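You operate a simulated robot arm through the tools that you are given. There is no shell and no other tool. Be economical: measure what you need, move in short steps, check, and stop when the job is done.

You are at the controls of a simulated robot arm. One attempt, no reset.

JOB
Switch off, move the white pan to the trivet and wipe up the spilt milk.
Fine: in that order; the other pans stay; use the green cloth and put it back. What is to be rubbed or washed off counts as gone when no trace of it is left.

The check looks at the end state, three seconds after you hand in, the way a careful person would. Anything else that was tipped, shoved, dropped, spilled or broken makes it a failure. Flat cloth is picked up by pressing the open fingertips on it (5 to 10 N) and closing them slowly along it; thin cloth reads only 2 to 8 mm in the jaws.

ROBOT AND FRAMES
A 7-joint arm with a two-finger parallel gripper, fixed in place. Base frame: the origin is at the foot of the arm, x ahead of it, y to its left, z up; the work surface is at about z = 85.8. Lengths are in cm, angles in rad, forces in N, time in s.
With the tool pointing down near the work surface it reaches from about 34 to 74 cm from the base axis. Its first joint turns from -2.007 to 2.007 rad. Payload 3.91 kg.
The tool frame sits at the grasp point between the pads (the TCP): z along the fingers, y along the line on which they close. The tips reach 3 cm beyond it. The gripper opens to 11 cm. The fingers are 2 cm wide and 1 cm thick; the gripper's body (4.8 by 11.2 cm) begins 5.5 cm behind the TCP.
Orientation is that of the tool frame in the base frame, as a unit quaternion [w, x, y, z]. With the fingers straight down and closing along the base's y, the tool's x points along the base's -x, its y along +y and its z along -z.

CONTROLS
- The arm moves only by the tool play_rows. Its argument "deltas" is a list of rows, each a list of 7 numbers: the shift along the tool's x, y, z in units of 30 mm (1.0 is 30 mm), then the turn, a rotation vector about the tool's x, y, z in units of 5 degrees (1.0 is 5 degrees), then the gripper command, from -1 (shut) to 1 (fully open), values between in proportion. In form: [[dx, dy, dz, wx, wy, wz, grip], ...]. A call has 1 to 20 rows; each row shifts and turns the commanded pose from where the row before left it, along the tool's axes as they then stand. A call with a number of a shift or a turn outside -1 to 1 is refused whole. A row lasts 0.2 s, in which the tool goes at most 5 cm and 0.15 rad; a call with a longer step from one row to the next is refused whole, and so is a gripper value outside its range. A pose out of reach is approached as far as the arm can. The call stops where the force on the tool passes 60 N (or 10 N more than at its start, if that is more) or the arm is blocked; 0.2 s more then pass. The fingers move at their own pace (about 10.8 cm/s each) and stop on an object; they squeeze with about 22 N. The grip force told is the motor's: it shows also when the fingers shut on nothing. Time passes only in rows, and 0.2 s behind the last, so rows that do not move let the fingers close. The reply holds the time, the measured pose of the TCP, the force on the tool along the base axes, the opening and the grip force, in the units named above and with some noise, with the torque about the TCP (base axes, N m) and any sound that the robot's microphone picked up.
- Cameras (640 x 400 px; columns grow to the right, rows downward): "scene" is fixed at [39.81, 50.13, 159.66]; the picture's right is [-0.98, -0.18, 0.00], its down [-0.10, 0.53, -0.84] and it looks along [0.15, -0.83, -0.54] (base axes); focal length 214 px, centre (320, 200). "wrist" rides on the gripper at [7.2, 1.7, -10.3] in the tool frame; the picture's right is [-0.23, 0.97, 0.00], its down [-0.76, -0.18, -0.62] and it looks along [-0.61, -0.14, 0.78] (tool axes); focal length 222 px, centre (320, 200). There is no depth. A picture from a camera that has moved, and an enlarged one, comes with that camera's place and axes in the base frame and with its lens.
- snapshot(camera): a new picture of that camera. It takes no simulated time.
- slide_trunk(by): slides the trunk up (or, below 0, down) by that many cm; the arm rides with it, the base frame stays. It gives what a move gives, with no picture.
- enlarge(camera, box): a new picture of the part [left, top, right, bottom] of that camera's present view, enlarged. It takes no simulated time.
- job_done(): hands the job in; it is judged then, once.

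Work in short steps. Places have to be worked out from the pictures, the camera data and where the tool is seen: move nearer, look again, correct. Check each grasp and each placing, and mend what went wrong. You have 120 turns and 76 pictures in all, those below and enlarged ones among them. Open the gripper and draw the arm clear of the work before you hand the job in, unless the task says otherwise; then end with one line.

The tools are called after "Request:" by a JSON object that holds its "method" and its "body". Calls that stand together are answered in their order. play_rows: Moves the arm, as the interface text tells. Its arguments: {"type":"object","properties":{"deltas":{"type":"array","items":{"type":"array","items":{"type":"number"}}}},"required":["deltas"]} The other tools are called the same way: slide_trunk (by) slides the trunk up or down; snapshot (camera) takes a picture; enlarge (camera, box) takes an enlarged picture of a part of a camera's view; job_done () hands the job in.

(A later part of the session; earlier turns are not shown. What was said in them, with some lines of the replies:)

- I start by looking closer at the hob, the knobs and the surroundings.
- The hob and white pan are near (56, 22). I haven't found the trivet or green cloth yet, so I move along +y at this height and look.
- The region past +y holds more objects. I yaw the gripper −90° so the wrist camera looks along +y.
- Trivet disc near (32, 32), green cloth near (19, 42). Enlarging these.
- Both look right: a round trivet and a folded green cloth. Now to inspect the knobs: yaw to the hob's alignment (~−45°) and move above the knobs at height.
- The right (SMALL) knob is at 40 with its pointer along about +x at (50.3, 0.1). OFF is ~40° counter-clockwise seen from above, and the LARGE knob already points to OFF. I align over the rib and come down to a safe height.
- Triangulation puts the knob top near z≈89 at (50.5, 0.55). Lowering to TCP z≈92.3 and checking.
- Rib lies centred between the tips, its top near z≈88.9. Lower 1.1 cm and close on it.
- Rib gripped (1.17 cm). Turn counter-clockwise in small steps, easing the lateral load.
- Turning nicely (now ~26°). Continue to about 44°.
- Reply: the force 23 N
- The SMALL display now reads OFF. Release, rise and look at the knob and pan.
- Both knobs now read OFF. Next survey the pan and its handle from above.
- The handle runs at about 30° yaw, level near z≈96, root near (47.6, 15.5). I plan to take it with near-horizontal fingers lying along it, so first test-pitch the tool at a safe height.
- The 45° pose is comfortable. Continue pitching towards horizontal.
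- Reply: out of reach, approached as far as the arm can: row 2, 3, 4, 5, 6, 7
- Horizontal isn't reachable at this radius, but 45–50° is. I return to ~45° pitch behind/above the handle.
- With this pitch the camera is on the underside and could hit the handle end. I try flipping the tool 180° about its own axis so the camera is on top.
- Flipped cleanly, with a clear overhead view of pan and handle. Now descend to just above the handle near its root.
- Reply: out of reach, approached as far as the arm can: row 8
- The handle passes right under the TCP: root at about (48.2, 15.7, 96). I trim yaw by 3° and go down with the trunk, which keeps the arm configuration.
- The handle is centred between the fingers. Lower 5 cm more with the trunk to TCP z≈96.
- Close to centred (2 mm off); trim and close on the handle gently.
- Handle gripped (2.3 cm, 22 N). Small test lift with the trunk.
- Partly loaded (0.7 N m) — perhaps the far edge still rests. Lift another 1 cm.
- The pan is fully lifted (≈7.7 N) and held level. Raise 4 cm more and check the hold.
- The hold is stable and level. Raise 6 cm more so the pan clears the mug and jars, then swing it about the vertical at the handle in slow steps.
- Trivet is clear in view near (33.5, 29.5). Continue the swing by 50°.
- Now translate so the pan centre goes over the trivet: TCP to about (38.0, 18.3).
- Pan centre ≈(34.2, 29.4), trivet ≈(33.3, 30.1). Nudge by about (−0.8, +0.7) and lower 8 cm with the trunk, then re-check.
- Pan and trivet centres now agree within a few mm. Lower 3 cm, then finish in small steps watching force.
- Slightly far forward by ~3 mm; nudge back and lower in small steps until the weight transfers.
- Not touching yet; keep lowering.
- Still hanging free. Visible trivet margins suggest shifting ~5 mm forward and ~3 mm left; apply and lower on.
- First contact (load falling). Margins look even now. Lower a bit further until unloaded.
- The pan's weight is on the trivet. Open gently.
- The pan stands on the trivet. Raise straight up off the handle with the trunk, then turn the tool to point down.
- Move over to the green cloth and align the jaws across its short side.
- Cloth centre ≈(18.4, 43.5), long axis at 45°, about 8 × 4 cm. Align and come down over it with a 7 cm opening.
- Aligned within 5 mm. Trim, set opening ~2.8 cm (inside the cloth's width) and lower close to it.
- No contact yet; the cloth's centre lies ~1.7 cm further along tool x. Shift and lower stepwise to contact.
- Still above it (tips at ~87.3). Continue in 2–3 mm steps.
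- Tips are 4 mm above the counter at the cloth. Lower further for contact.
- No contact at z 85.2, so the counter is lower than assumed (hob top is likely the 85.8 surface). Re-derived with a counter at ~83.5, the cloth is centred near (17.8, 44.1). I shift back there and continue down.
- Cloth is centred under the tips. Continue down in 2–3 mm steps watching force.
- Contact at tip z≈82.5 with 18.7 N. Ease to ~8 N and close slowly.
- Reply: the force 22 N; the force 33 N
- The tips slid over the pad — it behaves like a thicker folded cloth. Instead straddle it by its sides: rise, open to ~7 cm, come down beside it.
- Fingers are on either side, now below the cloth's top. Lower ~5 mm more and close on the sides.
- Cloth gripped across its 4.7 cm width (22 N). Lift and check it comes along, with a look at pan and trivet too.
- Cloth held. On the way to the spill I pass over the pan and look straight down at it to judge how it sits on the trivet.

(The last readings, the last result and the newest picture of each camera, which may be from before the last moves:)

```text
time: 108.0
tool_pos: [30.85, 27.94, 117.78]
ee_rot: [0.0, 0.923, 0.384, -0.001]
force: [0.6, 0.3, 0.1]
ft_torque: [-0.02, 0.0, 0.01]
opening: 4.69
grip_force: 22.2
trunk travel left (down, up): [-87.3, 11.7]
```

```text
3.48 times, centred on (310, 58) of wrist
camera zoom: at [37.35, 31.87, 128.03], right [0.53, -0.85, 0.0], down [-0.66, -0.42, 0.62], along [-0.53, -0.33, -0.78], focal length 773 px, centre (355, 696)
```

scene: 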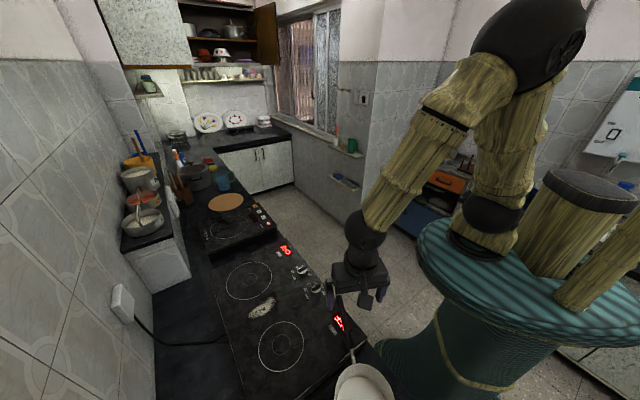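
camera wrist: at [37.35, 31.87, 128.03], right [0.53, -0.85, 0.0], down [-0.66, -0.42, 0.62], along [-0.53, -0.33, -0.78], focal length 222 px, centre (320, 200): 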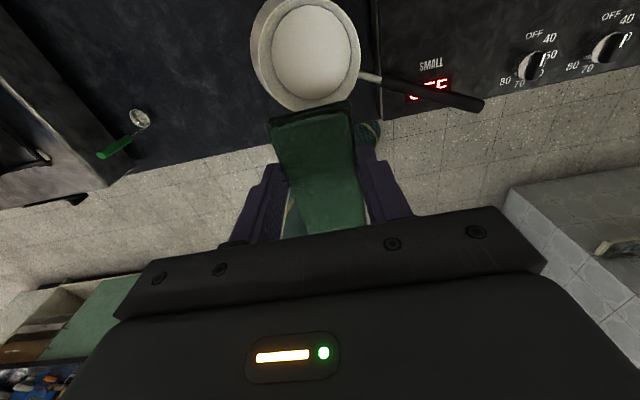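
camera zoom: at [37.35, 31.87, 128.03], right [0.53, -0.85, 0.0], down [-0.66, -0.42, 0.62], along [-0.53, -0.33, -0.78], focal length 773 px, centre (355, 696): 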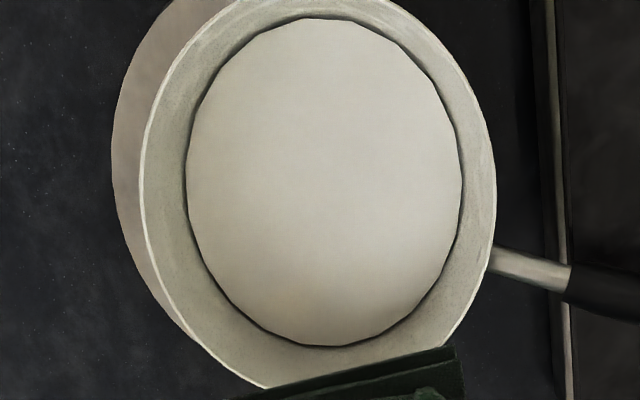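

The pan rests on the trivet but seems ~1.5–2 cm off centre towards the hob; I'll refine that afterwards. Now carry the cloth to above the spill (~(68.3, 11)).

Request:
{"method": "play_rows", "body": {"deltas": [[0.34, 0.92, 0, 0, 0, 0, -1], [0.34, 0.92, 0, 0, 0, 0, -1], [0.34, 0.92, 0, 0, 0, 0, -1], [0.34, 0.92, 0, 0, 0, 0, -1], [0.34, 0.92, 0, 0, 0, 0, -1], [0.34, 0.92, 0, 0, 0, 0, -1], [0.34, 0.92, 0, 0, 0, 0, -1], [0.34, 0.92, 0, 0, 0, 0, -1], [0.34, 0.92, 0, 0, 0, 0, -1], [0.34, 0.92, 0, 0, 0, 0, -1], [0.34, 0.92, 0, 0, 0, 0, -1], [0.34, 0.92, 0, 0, 0, 0, -1], [0.34, 0.92, 0, 0, 0, 0, -1], [0.34, 0.92, 0, 0, 0, 0, -1], [0, 0, 0, 0, 0, 0, -1]]}}

Request:
{"method": "play_rows", "body": {"deltas": [[0, 0, 1, 0, 0, 0, -1], [0, 0, 1, 0, 0, 0, -1], [0, 0, 1, 0, 0, 0, -1], [0, 0, 1, 0, 0, 0, -1], [0, 0, 1, 0, 0, 0, -1], [0, 0, 1, 0, 0, 0, -1], [0, 0, 0, 0, 0, 0, -1]]}}

Request:
{"method": "snapshot", "body": {"camera": "scene"}}

```text
time: 111.2
tool_pos: [68.5, 11.05, 117.48]
ee_rot: [0.0, 0.923, 0.385, 0.0]
force: [0.9, 1.2, -0.1]
ft_torque: [0.02, -0.03, 0.0]
opening: 4.71
grip_force: 22.1
trunk travel left (down, up): [-87.3, 11.7]
```

```text
time: 112.8
tool_pos: [68.29, 10.92, 99.65]
ee_rot: [0.0, 0.923, 0.386, 0.0]
force: [-0.6, 0.3, -0.4]
ft_torque: [-0.02, -0.03, 0.04]
opening: 4.67
grip_force: 21.9
trunk travel left (down, up): [-87.3, 11.7]
```

```text
11 pictures are left
```

scene: 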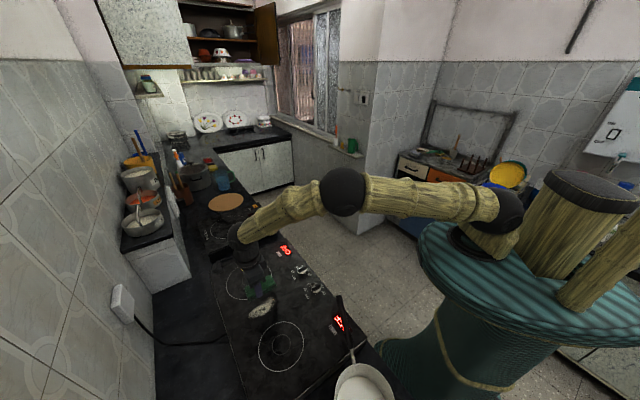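

Spill confirmed at (68.1, 10.5) directly beneath. Descend towards contact.

Request:
{"method": "play_rows", "body": {"deltas": [[0, 0, 0.8, 0, 0, 0, -1], [0, 0, 0.8, 0, 0, 0, -1], [0, 0, 0.6, 0, 0, 0, -1], [0, 0, 0.2, 0, 0, 0, -1], [0, 0, 0, 0, 0, 0, -1]]}}

Request:
{"method": "play_rows", "body": {"deltas": [[0, 0, 0.12, 0, 0, 0, -1], [0, 0, 0.12, 0, 0, 0, -1], [0, 0, 0, 0, 0, 0, -1]]}}

Request:
{"method": "play_rows", "body": {"deltas": [[0, 0, 0.12, 0, 0, 0, -1], [0, 0, 0.12, 0, 0, 0, -1], [0, 0, 0, 0, 0, 0, -1]]}}

```text
time: 114.0
tool_pos: [68.56, 10.94, 92.33]
ee_rot: [0.0, 0.923, 0.385, 0.0]
force: [0.4, 0.0, 0.3]
ft_torque: [0.0, -0.03, 0.02]
opening: 4.7
grip_force: 21.7
trunk travel left (down, up): [-87.3, 11.7]
```

```text
time: 114.8
tool_pos: [68.48, 10.86, 91.65]
ee_rot: [0.0, 0.923, 0.385, -0.001]
force: [0.3, 0.3, 0.9]
ft_torque: [0.0, 0.0, -0.03]
opening: 4.7
grip_force: 21.7
trunk travel left (down, up): [-87.3, 11.7]
```

```text
time: 115.6
tool_pos: [68.52, 10.92, 90.82]
ee_rot: [0.0, 0.923, 0.385, -0.002]
force: [0.1, 0.9, -0.1]
ft_torque: [0.01, 0.02, -0.01]
opening: 4.67
grip_force: 22.1
trunk travel left (down, up): [-87.3, 11.7]
```

Request:
{"method": "play_rows", "body": {"deltas": [[0, 0, 0.12, 0, 0, 0, -1], [0, 0, 0, 0, 0, 0, -1]]}}

Request:
{"method": "play_rows", "body": {"deltas": [[0, 0, 0.1, 0, 0, 0, -1], [0, 0, 0, 0, 0, 0, -1]]}}

Request:
{"method": "play_rows", "body": {"deltas": [[0, 0, 0.1, 0, 0, 0, -1], [0, 0, 0, 0, 0, 0, -1]]}}

```text
time: 116.2
tool_pos: [68.62, 10.84, 90.62]
ee_rot: [-0.001, 0.923, 0.385, -0.001]
force: [0.2, -0.3, -0.9]
ft_torque: [-0.02, -0.02, 0.0]
opening: 4.71
grip_force: 22.3
trunk travel left (down, up): [-87.3, 11.7]
```

```text
time: 116.8
tool_pos: [68.44, 10.86, 90.43]
ee_rot: [-0.001, 0.923, 0.386, -0.001]
force: [-0.8, -0.2, 7.8]
ft_torque: [-0.19, 0.23, 0.01]
opening: 4.7
grip_force: 22.0
trunk travel left (down, up): [-87.3, 11.7]
```

```text
time: 117.4
tool_pos: [68.44, 10.87, 90.25]
ee_rot: [0.0, 0.923, 0.385, 0.003]
force: [1.3, 0.4, 27.8]
ft_torque: [-0.1, 0.18, -0.01]
opening: 4.68
grip_force: 21.9
trunk travel left (down, up): [-87.3, 11.7]
```

Contact made (hob). Ease slightly and rub: strokes along the spill while stepping across.

Request:
{"method": "play_rows", "body": {"deltas": [[0, 0, -0.03, 0, 0, 0, -1], [0.4, 0, 0, 0, 0, 0, -1], [0.4, 0, 0, 0, 0, 0, -1], [-0.4, 0, 0, 0, 0, 0, -1], [-0.4, 0, 0, 0, 0, 0, -1], [-0.4, 0, 0, 0, 0, 0, -1], [-0.4, 0, 0, 0, 0, 0, -1], [0, 0.5, 0, 0, 0, 0, -1], [0.4, 0, 0, 0, 0, 0, -1], [0.4, 0, 0, 0, 0, 0, -1], [0.4, 0, 0, 0, 0, 0, -1], [0.4, 0, 0, 0, 0, 0, -1], [0, 0.5, 0, 0, 0, 0, -1], [-0.4, 0, 0, 0, 0, 0, -1], [-0.4, 0, 0, 0, 0, 0, -1], [-0.4, 0, 0, 0, 0, 0, -1], [-0.4, 0, 0, 0, 0, 0, -1], [0, -0.5, 0, 0, 0, 0, -1]]}}

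Request:
{"method": "enlarge", "body": {"camera": "scene", "box": [200, 230, 350, 350]}}

```text
time: 121.2
tool_pos: [67.75, 8.12, 90.22]
ee_rot: [-0.001, 0.923, 0.385, -0.001]
force: [0.3, -4.0, 11.2]
ft_torque: [-0.06, -0.05, -0.04]
opening: 4.7
grip_force: 22.2
trunk travel left (down, up): [-87.3, 11.7]
```

```text
3.33 times, centred on (275, 290) of scene
camera zoom: at [39.81, 50.13, 159.66], right [-0.98, -0.18, 0.0], down [-0.1, 0.53, -0.84], along [0.15, -0.83, -0.54], focal length 715 px, centre (470, -100)
```

zoom: 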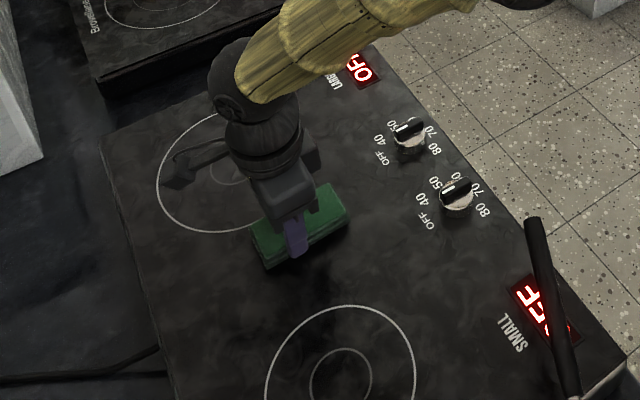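

Looks nearly gone. Rub the centre and the other side as well.

Request:
{"method": "play_rows", "body": {"deltas": [[0, -0.5, 0, 0, 0, 0, -1], [0.4, 0, 0, 0, 0, 0, -1], [0.4, 0, 0, 0, 0, 0, -1], [0.4, 0, 0, 0, 0, 0, -1], [0.4, 0, 0, 0, 0, 0, -1], [0, -0.5, 0, 0, 0, 0, -1], [-0.4, 0, 0, 0, 0, 0, -1], [-0.4, 0, 0, 0, 0, 0, -1], [-0.4, 0, 0, 0, 0, 0, -1], [-0.4, 0, 0, 0, 0, 0, -1], [0, -0.4, 0, 0, 0, 0, -1], [0.4, 0, 0, 0, 0, 0, -1], [0.4, 0, 0, 0, 0, 0, -1], [0.4, 0, 0, 0, 0, 0, -1], [0.4, 0, 0, 0, 0, 0, -1], [0, 0.4, 0, 0, 0, 0, -1], [-0.4, 0, 0, 0, 0, 0, -1], [-0.4, 0, 0, 0, 0, 0, -1], [0, 0.4, 0, 0, 0, 0, -1]]}}

Request:
{"method": "play_rows", "body": {"deltas": [[0, 0, -0.5, 0, 0, 0, -1], [0, 0, -1, 0, 0, 0, -1], [0, 0, -1, 0, 0, 0, -1], [0, 0, -1, 0, 0, 0, -1], [0, 0, -1, 0, 0, 0, -1], [0, 0, -1, 0, 0, 0, -1], [0, 0, -1, 0, 0, 0, -1], [0, 0, -1, 0, 0, 0, -1], [0, 0, -1, 0, 0, 0, -1], [-0.34, -0.92, 0, 0, 0, 0, -1], [-0.34, -0.92, 0, 0, 0, 0, -1], [-0.34, -0.92, 0, 0, 0, 0, -1], [-0.34, -0.92, 0, 0, 0, 0, -1], [-0.34, -0.92, 0, 0, 0, 0, -1], [-0.34, -0.92, 0, 0, 0, 0, -1], [0, 0, 0, 0, 0, 0, -1]]}}

Request:
{"method": "enlarge", "body": {"camera": "scene", "box": [200, 230, 420, 400]}}

```text
time: 125.2
tool_pos: [68.12, 11.09, 90.17]
ee_rot: [-0.001, 0.923, 0.386, -0.001]
force: [-3.6, 3.2, 11.9]
ft_torque: [0.21, 0.05, 0.04]
opening: 4.69
grip_force: 22.0
trunk travel left (down, up): [-87.3, 11.7]
```

```text
time: 128.6
tool_pos: [52.42, 18.46, 115.53]
ee_rot: [-0.001, 0.923, 0.385, -0.001]
force: [-0.4, 0.6, -0.4]
ft_torque: [0.02, -0.02, 0.0]
opening: 4.7
grip_force: 21.6
trunk travel left (down, up): [-87.3, 11.7]
```

```text
2.35 times, centred on (310, 315) of scene
camera zoom: at [39.81, 50.13, 159.66], right [-0.98, -0.18, 0.0], down [-0.1, 0.53, -0.84], along [0.15, -0.83, -0.54], focal length 505 px, centre (344, -71)
```

zoom: 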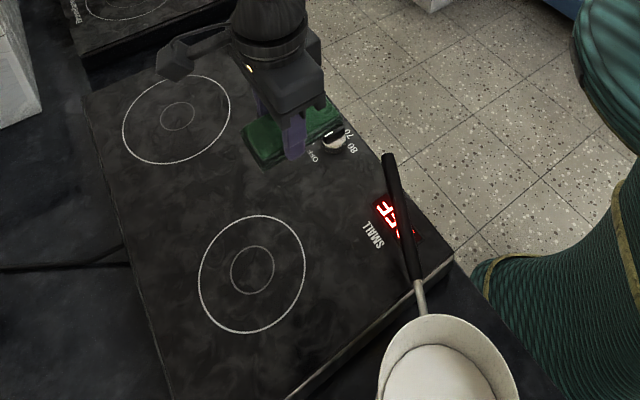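

The spill is gone. Carry the cloth back to its original place (17.9, 44.1).

Request:
{"method": "play_rows", "body": {"deltas": [[-0.145, -1, 0, 0, 0, 0, -1], [-0.145, -1, 0, 0, 0, 0, -1], [-0.145, -1, 0, 0, 0, 0, -1], [-0.145, -1, 0, 0, 0, 0, -1], [-0.145, -1, 0, 0, 0, 0, -1], [-0.145, -1, 0, 0, 0, 0, -1], [-0.145, -1, 0, 0, 0, 0, -1], [-0.145, -1, 0, 0, 0, 0, -1], [-0.145, -1, 0, 0, 0, 0, -1], [-0.145, -1, 0, 0, 0, 0, -1], [-0.145, -1, 0, 0, 0, 0, -1], [-0.145, -1, 0, 0, 0, 0, -1], [-0.145, -1, 0, 0, 0, 0, -1], [-0.145, -1, 0, 0, 0, 0, -1], [0, 0, 0, 0, 0, 0, -1]]}}

```text
time: 131.8
tool_pos: [18.29, 43.67, 115.67]
ee_rot: [0.0, 0.923, 0.385, -0.001]
force: [0.2, -0.7, -1.0]
ft_torque: [-0.01, 0.0, -0.01]
opening: 4.7
grip_force: 21.7
trunk travel left (down, up): [-87.3, 11.7]
```

Request:
{"method": "play_rows", "body": {"deltas": [[0, -0.2, 0.5, 0, 0, 0, -1], [0, 0, 1, 0, 0, 0, -1], [0, 0, 1, 0, 0, 0, -1], [0, 0, 1, 0, 0, 0, -1], [0, 0, 1, 0, 0, 0, -1], [0, 0, 1, 0, 0, 0, -1], [0, 0, 1, 0, 0, 0, -1], [0, 0, 1, 0, 0, 0, -1], [0, 0, 1, 0, 0, 0, -1], [0, 0, 0.7, 0, 0, 0, -1], [0, 0, 0.4, 0, 0, 0, -1], [0, 0, 0.2, 0, 0, 0, -1], [0, 0, 0, 0, 0, 0, -1]]}}

Request:
{"method": "play_rows", "body": {"deltas": [[0, 0, 0.12, 0, 0, 0, -1], [0, 0, 0.12, 0, 0, 0, -1], [0, 0, 0, 0, 0, 0, -1]]}}

Request:
{"method": "play_rows", "body": {"deltas": [[0, 0, 0.12, 0, 0, 0, -1], [0, 0, 0, 0, 0, 0, -1]]}}

```text
time: 134.6
tool_pos: [17.66, 44.1, 86.38]
ee_rot: [-0.001, 0.923, 0.385, -0.001]
force: [0.5, -0.6, -1.1]
ft_torque: [-0.01, -0.02, 0.01]
opening: 4.7
grip_force: 21.7
trunk travel left (down, up): [-87.3, 11.7]
```

```text
time: 135.4
tool_pos: [17.66, 44.1, 85.48]
ee_rot: [0.0, 0.923, 0.385, -0.001]
force: [-0.2, 0.2, -1.2]
ft_torque: [-0.01, -0.01, 0.0]
opening: 4.7
grip_force: 22.1
trunk travel left (down, up): [-87.3, 11.7]
```

```text
time: 136.0
tool_pos: [17.66, 44.05, 85.18]
ee_rot: [0.0, 0.923, 0.385, -0.001]
force: [-0.8, -0.4, 0.2]
ft_torque: [-0.02, 0.03, -0.03]
opening: 4.68
grip_force: 22.4
trunk travel left (down, up): [-87.3, 11.7]
```

Request:
{"method": "play_rows", "body": {"deltas": [[0, 0, 0.12, 0, 0, 0, -1], [0, 0, 0, 0, 0, 0, -1]]}}

Request:
{"method": "play_rows", "body": {"deltas": [[0, 0, 0.1, 0, 0, 0, -1], [0, 0, 0, 0, 0, 0, -1]]}}

Request:
{"method": "play_rows", "body": {"deltas": [[0, 0, 0.05, 0, 0, 0, -1], [0, 0, 0, 0, 0, 0, -1]]}}

```text
time: 136.6
tool_pos: [17.72, 44.0, 84.9]
ee_rot: [-0.001, 0.923, 0.385, -0.002]
force: [-0.3, -0.3, -1.0]
ft_torque: [0.0, 0.02, -0.01]
opening: 4.7
grip_force: 22.4
trunk travel left (down, up): [-87.3, 11.7]
```

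```text
time: 137.2
tool_pos: [17.64, 44.22, 84.51]
ee_rot: [-0.001, 0.923, 0.385, -0.001]
force: [-0.3, 0.7, 0.0]
ft_torque: [0.0, 0.0, 0.02]
opening: 4.69
grip_force: 21.9
trunk travel left (down, up): [-87.3, 11.7]
```

```text
time: 137.8
tool_pos: [17.69, 44.17, 84.31]
ee_rot: [-0.001, 0.923, 0.385, -0.002]
force: [0.5, -0.8, -0.2]
ft_torque: [0.0, 0.0, 0.0]
opening: 4.7
grip_force: 21.5
trunk travel left (down, up): [-87.3, 11.7]
```

Request:
{"method": "play_rows", "body": {"deltas": [[0, 0, 0.05, 0, 0, 0, -1], [0, 0, 0, 0, 0, 0, -1]]}}

Request:
{"method": "play_rows", "body": {"deltas": [[0, 0, 0.05, 0, 0, 0, -1], [0, 0, 0, 0, 0, 0, -1]]}}

```text
time: 138.4
tool_pos: [17.61, 44.19, 84.36]
ee_rot: [-0.001, 0.923, 0.385, 0.0]
force: [0.3, -0.4, 10.5]
ft_torque: [-0.17, 0.02, -0.01]
opening: 4.69
grip_force: 21.9
trunk travel left (down, up): [-87.3, 11.7]
```

```text
time: 139.0
tool_pos: [17.62, 44.09, 84.22]
ee_rot: [-0.002, 0.923, 0.385, 0.001]
force: [2.1, 2.7, 31.2]
ft_torque: [0.1, -0.04, -0.04]
opening: 4.7
grip_force: 21.3
trunk travel left (down, up): [-87.3, 11.7]
```

Cloth is on the counter. Ease, open slowly, and rise.

Request:
{"method": "play_rows", "body": {"deltas": [[0, 0, -0.05, 0, 0, 0, -1], [0, 0, 0, 0, 0, 0, -0.1], [0, 0, 0, 0, 0, 0, 0.1], [0, 0, 0, 0, 0, 0, 0.35], [0, 0, -0.4, 0, 0, 0, 0.35], [0, 0, -1, 0, 0, 0, 0.35], [0, 0, -1, 0, 0, 0, 0.35], [0, 0, -1, 0, 0, 0, 0.35], [0, 0, -1, 0, 0, 0, 0.35], [0, 0, -1, 0, 0, 0, 0.35], [0, 0, -1, 0, 0, 0, 0.35], [0, 0, -1, 0, 0, 0, 0.35], [0, 0, -1, 0, 0, 0, 0.35], [0, 0, -1, 0, 0, 0, 0.35], [0, 0, 0, 0, 0, 0, 0.35]]}}

Request:
{"method": "play_rows", "body": {"deltas": [[0, 0.86, -0.25, 0, 0, 0, 1], [0.1, 0.86, -0.25, 0, 0, 0, 1], [0.1, 0.86, -0.25, 0, 0, 0, 1], [0.1, 0.86, -0.25, 0, 0, 0, 1], [0.1, 0.86, -0.25, 0, 0, 0, 1], [0.1, 0.86, -0.25, 0, 0, 0, 1], [0, 0.86, -0.25, 0, 0, 0, 1], [0, 0.86, -0.25, 0, 0, 0, 1], [0, 0, 0, 0, 0, 0, 1]]}}

Request:
{"method": "snapshot", "body": {"camera": "wrist"}}

```text
time: 142.2
tool_pos: [17.75, 44.17, 112.41]
ee_rot: [0.0, 0.923, 0.385, -0.002]
force: [0.5, 0.8, 0.0]
ft_torque: [0.0, 0.02, 0.0]
opening: 7.43
grip_force: 0.0
trunk travel left (down, up): [-87.3, 11.7]
```

```text
time: 144.2
tool_pos: [33.24, 30.66, 118.49]
ee_rot: [0.001, 0.923, 0.385, 0.0]
force: [-1.0, 0.2, 0.0]
ft_torque: [-0.02, -0.05, -0.02]
opening: 11.0
grip_force: 0.1
trunk travel left (down, up): [-87.3, 11.7]
```

```text
8 pictures are left
camera wrist: at [39.7, 34.66, 128.68], right [0.53, -0.85, 0.0], down [-0.66, -0.42, 0.62], along [-0.53, -0.33, -0.78], focal length 222 px, centre (320, 200)
```

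wrist: 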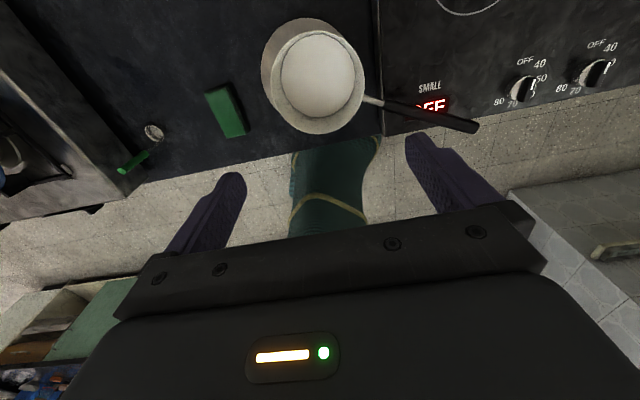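

Request:
{"method": "enlarge", "body": {"camera": "wrist", "box": [240, 5, 400, 145]}}

```text
2.86 times, centred on (320, 75) of wrist
camera zoom: at [39.7, 34.66, 128.68], right [0.53, -0.85, 0.0], down [-0.66, -0.42, 0.62], along [-0.53, -0.33, -0.78], focal length 635 px, centre (320, 557)
```

zoom: 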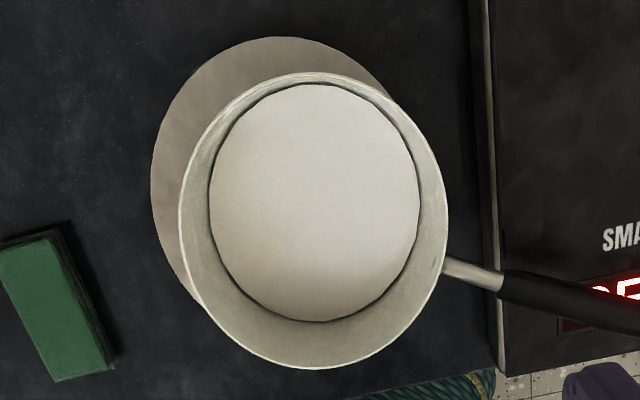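

The cloth is back. From above, the pan centre sits ≈2.4 cm off the trivet centre (overhanging on the −y side), so I will regrip the handle and re-centre it. First return to the release pose above the handle.

Request:
{"method": "play_rows", "body": {"deltas": [[-0.47, 0.9, 0, 0, 0, 0, 1], [-0.47, 0.9, 0, 0, 0, 0, 1], [-0.47, 0.9, 0, 0, 0, 0, 1], [-0.46, 0.87, 0, 0, 0, 0, 1], [0, 0, 0, 0, 0, -1, 1], [0, 0, 0, 0, 0, -1, 1], [0, 0, 0, 0, 0, -1, 1], [0, 0, 0, 0, 0, -1, 1], [0, 0, 0, 0, 0, -1, 1], [0, 0, 0, 0, 0, -1, 1], [0, 0, 0, 0, 0, -1, 1], [0, 0, 0, 0, 0, -1, 1], [0, 0, 0, 0, 0, -1, 1], [0, 0, 0, 0, 0, -1, 1], [0, 0, 0, 0, 0, -1, 1], [0, 0, 0, 0, 0, -1, 1], [0, 0, 0, 0, 0, -1, 1], [0, 0, 0, 0, 0, 0, 1]]}}

Request:
{"method": "play_rows", "body": {"deltas": [[0, 0, 0, 0, 1, 0, 1], [0, 0, 0, 0, 1, 0, 1], [0, 0, 0, 0, 1, 0, 1], [0, 0, 0, 0, 1, 0, 1], [0, 0, 0, 0, 1, 0, 1], [0, 0, 0, 0, 1, 0, 1], [0, 0, 0, 0, 1, 0, 1], [0, 0, 0, 0, 1, 0, 1], [0, 0, 0, 0, 1, 0, 1], [-0.42, 0, 0.42, 0, 0, 0, 1], [-0.42, 0, 0.42, 0, 0, 0, 1], [-0.41, 0, 0.41, 0, 0, 0, 1], [0, 0, 0, 0, 0, 0, 1]]}}

```text
time: 148.0
tool_pos: [37.07, 19.11, 118.29]
ee_rot: [-0.001, 0.571, 0.821, -0.001]
force: [0.0, 0.0, -0.7]
ft_torque: [-0.01, -0.02, 0.0]
opening: 11.01
grip_force: 0.1
trunk travel left (down, up): [-87.3, 11.7]
```

```text
time: 150.8
tool_pos: [37.12, 19.12, 113.04]
ee_rot: [-0.315, 0.528, 0.758, 0.218]
force: [-0.2, -0.7, -0.6]
ft_torque: [0.03, 0.02, -0.02]
opening: 11.0
grip_force: 0.1
trunk travel left (down, up): [-87.3, 11.7]
```

Pose reproduced. Lower with the trunk onto the handle (opening 6.6 cm), and close.

Request:
{"method": "play_rows", "body": {"deltas": [[0, 0.05, 0, 0, 0, 0, 0.3], [0, 0, 0, 0, 0, 0, 0.3]]}}

Request:
{"method": "slide_trunk", "body": {"by": -14}}

Request:
{"method": "snapshot", "body": {"camera": "wrist"}}

```text
time: 151.4
tool_pos: [37.24, 19.19, 113.1]
ee_rot: [-0.315, 0.528, 0.758, 0.218]
force: [-0.3, 0.2, 0.9]
ft_torque: [-0.02, -0.03, 0.0]
opening: 7.13
grip_force: 0.0
trunk travel left (down, up): [-87.3, 11.7]
```

```text
time: 153.1
tool_pos: [37.2, 19.21, 99.11]
ee_rot: [-0.315, 0.528, 0.758, 0.217]
force: [-0.2, -0.5, -0.2]
ft_torque: [-0.01, 0.01, -0.02]
opening: 7.14
grip_force: 0.0
trunk travel left (down, up): [-73.3, 25.7]
```

```text
6 pictures are left
camera wrist: at [39.7, 17.69, 111.5], right [0.97, 0.19, -0.16], down [0.17, -0.98, -0.1], along [-0.18, 0.07, -0.98], focal length 222 px, centre (320, 200)
```

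wrist: 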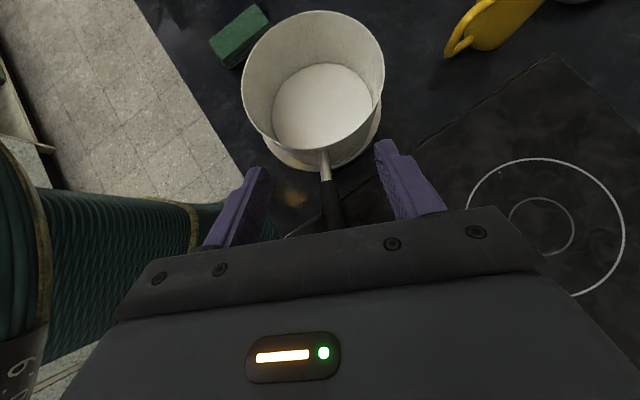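

Handle is between the fingers. Lower the rest and close.

Request:
{"method": "slide_trunk", "body": {"by": -5.9}}

Request:
{"method": "play_rows", "body": {"deltas": [[0, 0, 0, 0, 0, 0, 0], [0, 0, 0, 0, 0, 0, -0.3], [0, 0, 0, 0, 0, 0, -0.45], [0, 0, 0, 0, 0, 0, -0.55], [0, 0, 0, 0, 0, 0, -0.65], [0, 0, 0, 0, 0, 0, -0.8], [0, 0, 0, 0, 0, 0, -1], [0, 0, 0, 0, 0, 0, -1]]}}

Request:
{"method": "slide_trunk", "body": {"by": 1.5}}

Request:
{"method": "slide_trunk", "body": {"by": 1.0}}

```text
time: 154.1
tool_pos: [37.27, 19.18, 93.41]
ee_rot: [-0.314, 0.529, 0.758, 0.218]
force: [0.3, 0.0, 0.9]
ft_torque: [0.01, 0.0, 0.0]
opening: 7.17
grip_force: 0.1
trunk travel left (down, up): [-67.4, 31.6]
```

```text
time: 155.9
tool_pos: [37.37, 19.19, 93.28]
ee_rot: [-0.314, 0.529, 0.758, 0.218]
force: [-0.4, 0.1, -0.7]
ft_torque: [0.03, 0.03, 0.04]
opening: 2.25
grip_force: 21.6
trunk travel left (down, up): [-67.4, 31.6]
```

```text
time: 156.5
tool_pos: [37.23, 19.24, 94.73]
ee_rot: [-0.314, 0.529, 0.758, 0.218]
force: [-0.1, 0.6, -6.7]
ft_torque: [-0.76, -0.28, -0.02]
opening: 2.27
grip_force: 21.9
trunk travel left (down, up): [-68.9, 30.1]
```

```text
time: 157.1
tool_pos: [37.35, 19.21, 95.7]
ee_rot: [-0.315, 0.528, 0.758, 0.217]
force: [0.2, -0.1, -7.5]
ft_torque: [-0.71, -0.3, -0.01]
opening: 2.24
grip_force: 21.9
trunk travel left (down, up): [-69.9, 29.1]
```

Pan lifted clear. Shift it ~2.3 cm forward, then lower until it rests.

Request:
{"method": "play_rows", "body": {"deltas": [[0.09, 0.02, 0.09, 0, 0, 0, -1], [0.12, 0.02, 0.12, 0, 0, 0, -1], [0.12, 0.02, 0.12, 0, 0, 0, -1], [0.12, 0.02, 0.12, 0, 0, 0, -1], [0.08, 0, 0.08, 0, 0, 0, -1], [0, 0, 0, 0, 0, 0, -1]]}}

Request:
{"method": "slide_trunk", "body": {"by": -1.6}}

Request:
{"method": "slide_trunk", "body": {"by": -0.4}}

Request:
{"method": "slide_trunk", "body": {"by": -0.3}}

```text
time: 158.5
tool_pos: [36.71, 21.33, 95.77]
ee_rot: [-0.314, 0.529, 0.757, 0.218]
force: [-0.2, 0.4, -7.0]
ft_torque: [-0.74, -0.29, 0.0]
opening: 2.25
grip_force: 22.1
trunk travel left (down, up): [-69.9, 29.1]
```

```text
time: 159.1
tool_pos: [36.7, 21.41, 94.03]
ee_rot: [-0.314, 0.529, 0.757, 0.218]
force: [-0.1, -0.4, -7.6]
ft_torque: [-0.75, -0.31, 0.03]
opening: 2.27
grip_force: 22.2
trunk travel left (down, up): [-68.3, 30.7]
```

```text
time: 159.6
tool_pos: [36.63, 21.4, 93.7]
ee_rot: [-0.315, 0.528, 0.758, 0.219]
force: [0.7, -0.7, 1.0]
ft_torque: [0.52, 0.15, -0.01]
opening: 2.25
grip_force: 22.6
trunk travel left (down, up): [-67.9, 31.1]
```

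```text
time: 160.2
tool_pos: [36.7, 21.32, 93.46]
ee_rot: [-0.315, 0.528, 0.758, 0.218]
force: [1.4, -2.4, 1.8]
ft_torque: [0.41, 0.15, -0.05]
opening: 2.29
grip_force: 22.4
trunk travel left (down, up): [-67.6, 31.4]
```

Resting. Release, rise straight up with the trunk, and look.

Request:
{"method": "play_rows", "body": {"deltas": [[0, 0, 0, 0, 0, 0, -0.5], [0, 0, 0, 0, 0, 0, -0.3], [0, 0, 0, 0, 0, 0, 0], [0, 0, 0, 0, 0, 0, 0.3]]}}

Request:
{"method": "slide_trunk", "body": {"by": 25}}

Request:
{"method": "snapshot", "body": {"camera": "wrist"}}

```text
time: 161.2
tool_pos: [36.72, 21.23, 93.3]
ee_rot: [-0.315, 0.528, 0.758, 0.218]
force: [-0.4, 1.2, 0.6]
ft_torque: [0.04, 0.0, -0.01]
opening: 7.14
grip_force: 0.0
trunk travel left (down, up): [-67.6, 31.4]
```

```text
time: 163.7
tool_pos: [36.64, 21.24, 118.37]
ee_rot: [-0.315, 0.528, 0.758, 0.218]
force: [-0.3, 0.7, 0.0]
ft_torque: [0.0, -0.02, -0.01]
opening: 7.14
grip_force: 0.0
trunk travel left (down, up): [-92.6, 6.4]
```

```text
5 pictures are left
camera wrist: at [39.1, 19.86, 130.74], right [0.97, 0.19, -0.16], down [0.17, -0.98, -0.1], along [-0.18, 0.07, -0.98], focal length 222 px, centre (320, 200)
```

wrist: 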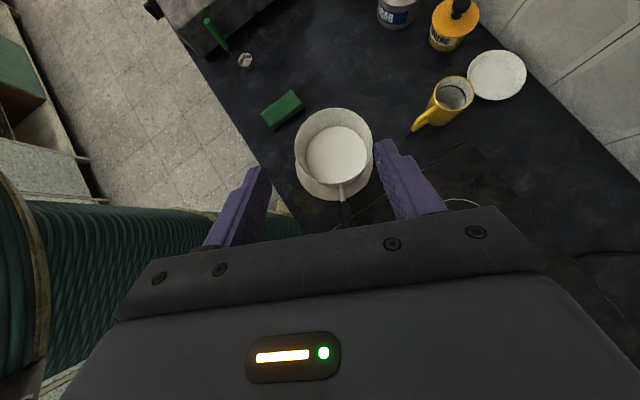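

Request:
{"method": "enlarge", "body": {"camera": "wrist", "box": [270, 90, 400, 215]}}

```text
3.20 times, centred on (335, 152) of wrist
camera zoom: at [39.1, 19.86, 130.74], right [0.97, 0.19, -0.16], down [0.17, -0.98, -0.1], along [-0.18, 0.07, -0.98], focal length 711 px, centre (272, 352)
```

zoom: 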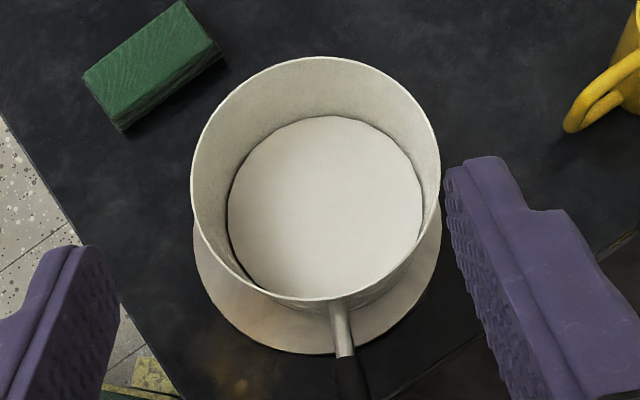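

The pan is now centred on the trivet within ~1 cm, standing level. Draw the arm clear and take a final scene look.

Request:
{"method": "play_rows", "body": {"deltas": [[-0.2, 0.267, -0.6, 0, 0, 0, 1], [-0.2, 0.267, -0.6, 0, 0, 0, 1], [-0.2, 0.267, -0.6, 0, 0, 0, 1], [-0.2, 0.267, -0.6, 0, 0, 0, 1], [-0.2, 0.267, -0.6, 0, 0, 0, 1], [-0.2, 0.267, -0.6, 0, 0, 0, 1], [0, 0, 0, 0, 0, 0, 1]]}}

Request:
{"method": "slide_trunk", "body": {"by": 5}}

Request:
{"method": "snapshot", "body": {"camera": "scene"}}

Request:
{"method": "snapshot", "body": {"camera": "wrist"}}

```text
time: 165.3
tool_pos: [44.71, 13.45, 123.48]
ee_rot: [-0.314, 0.528, 0.758, 0.217]
force: [-0.2, 0.2, -0.1]
ft_torque: [-0.01, 0.02, -0.02]
opening: 10.97
grip_force: 0.0
trunk travel left (down, up): [-92.6, 6.4]
```

```text
time: 166.3
tool_pos: [44.6, 13.62, 128.45]
ee_rot: [-0.315, 0.528, 0.758, 0.217]
force: [0.3, 0.3, -0.8]
ft_torque: [-0.01, 0.04, 0.01]
opening: 11.0
grip_force: 0.0
trunk travel left (down, up): [-97.6, 1.4]
```

```text
3 pictures are left
```

scene: 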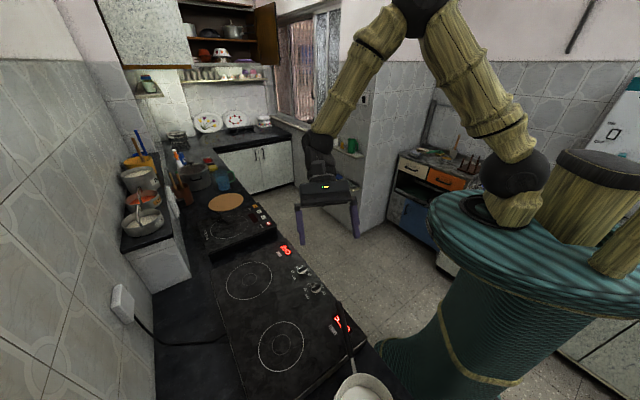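

```text
2 pictures are left
camera wrist: at [47.1, 12.01, 140.84], right [0.97, 0.19, -0.16], down [0.17, -0.98, -0.1], along [-0.18, 0.07, -0.98], focal length 222 px, centre (320, 200)
```

wrist: 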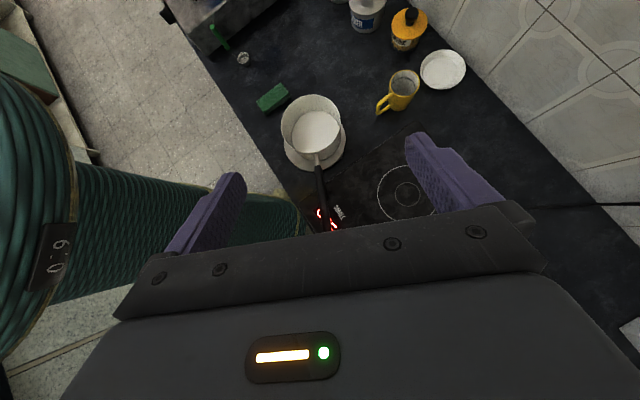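

One last enlarged check for milk traces on the hob.

Request:
{"method": "enlarge", "body": {"camera": "scene", "box": [205, 240, 345, 350]}}

```text
3.64 times, centred on (275, 295) of scene
camera zoom: at [39.81, 50.13, 159.66], right [-0.98, -0.18, 0.0], down [-0.1, 0.53, -0.84], along [0.15, -0.83, -0.54], focal length 780 px, centre (484, -146)
```

zoom: 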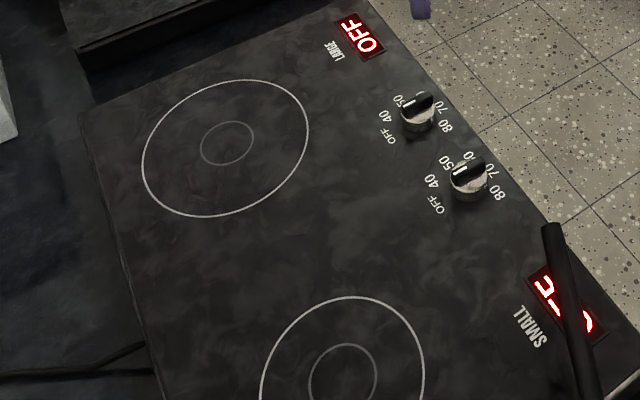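

The hob is clean and off, the pan is on the trivet, the cloth is back and the arm is clear, so I hand in.

Request:
{"method": "job_done", "body": {}}

```text
The job is handed in.
```

The small ring is switched off and the white pan stands on the trivet. The spilt milk is wiped up with no trace visible, and the green cloth is back where it was.
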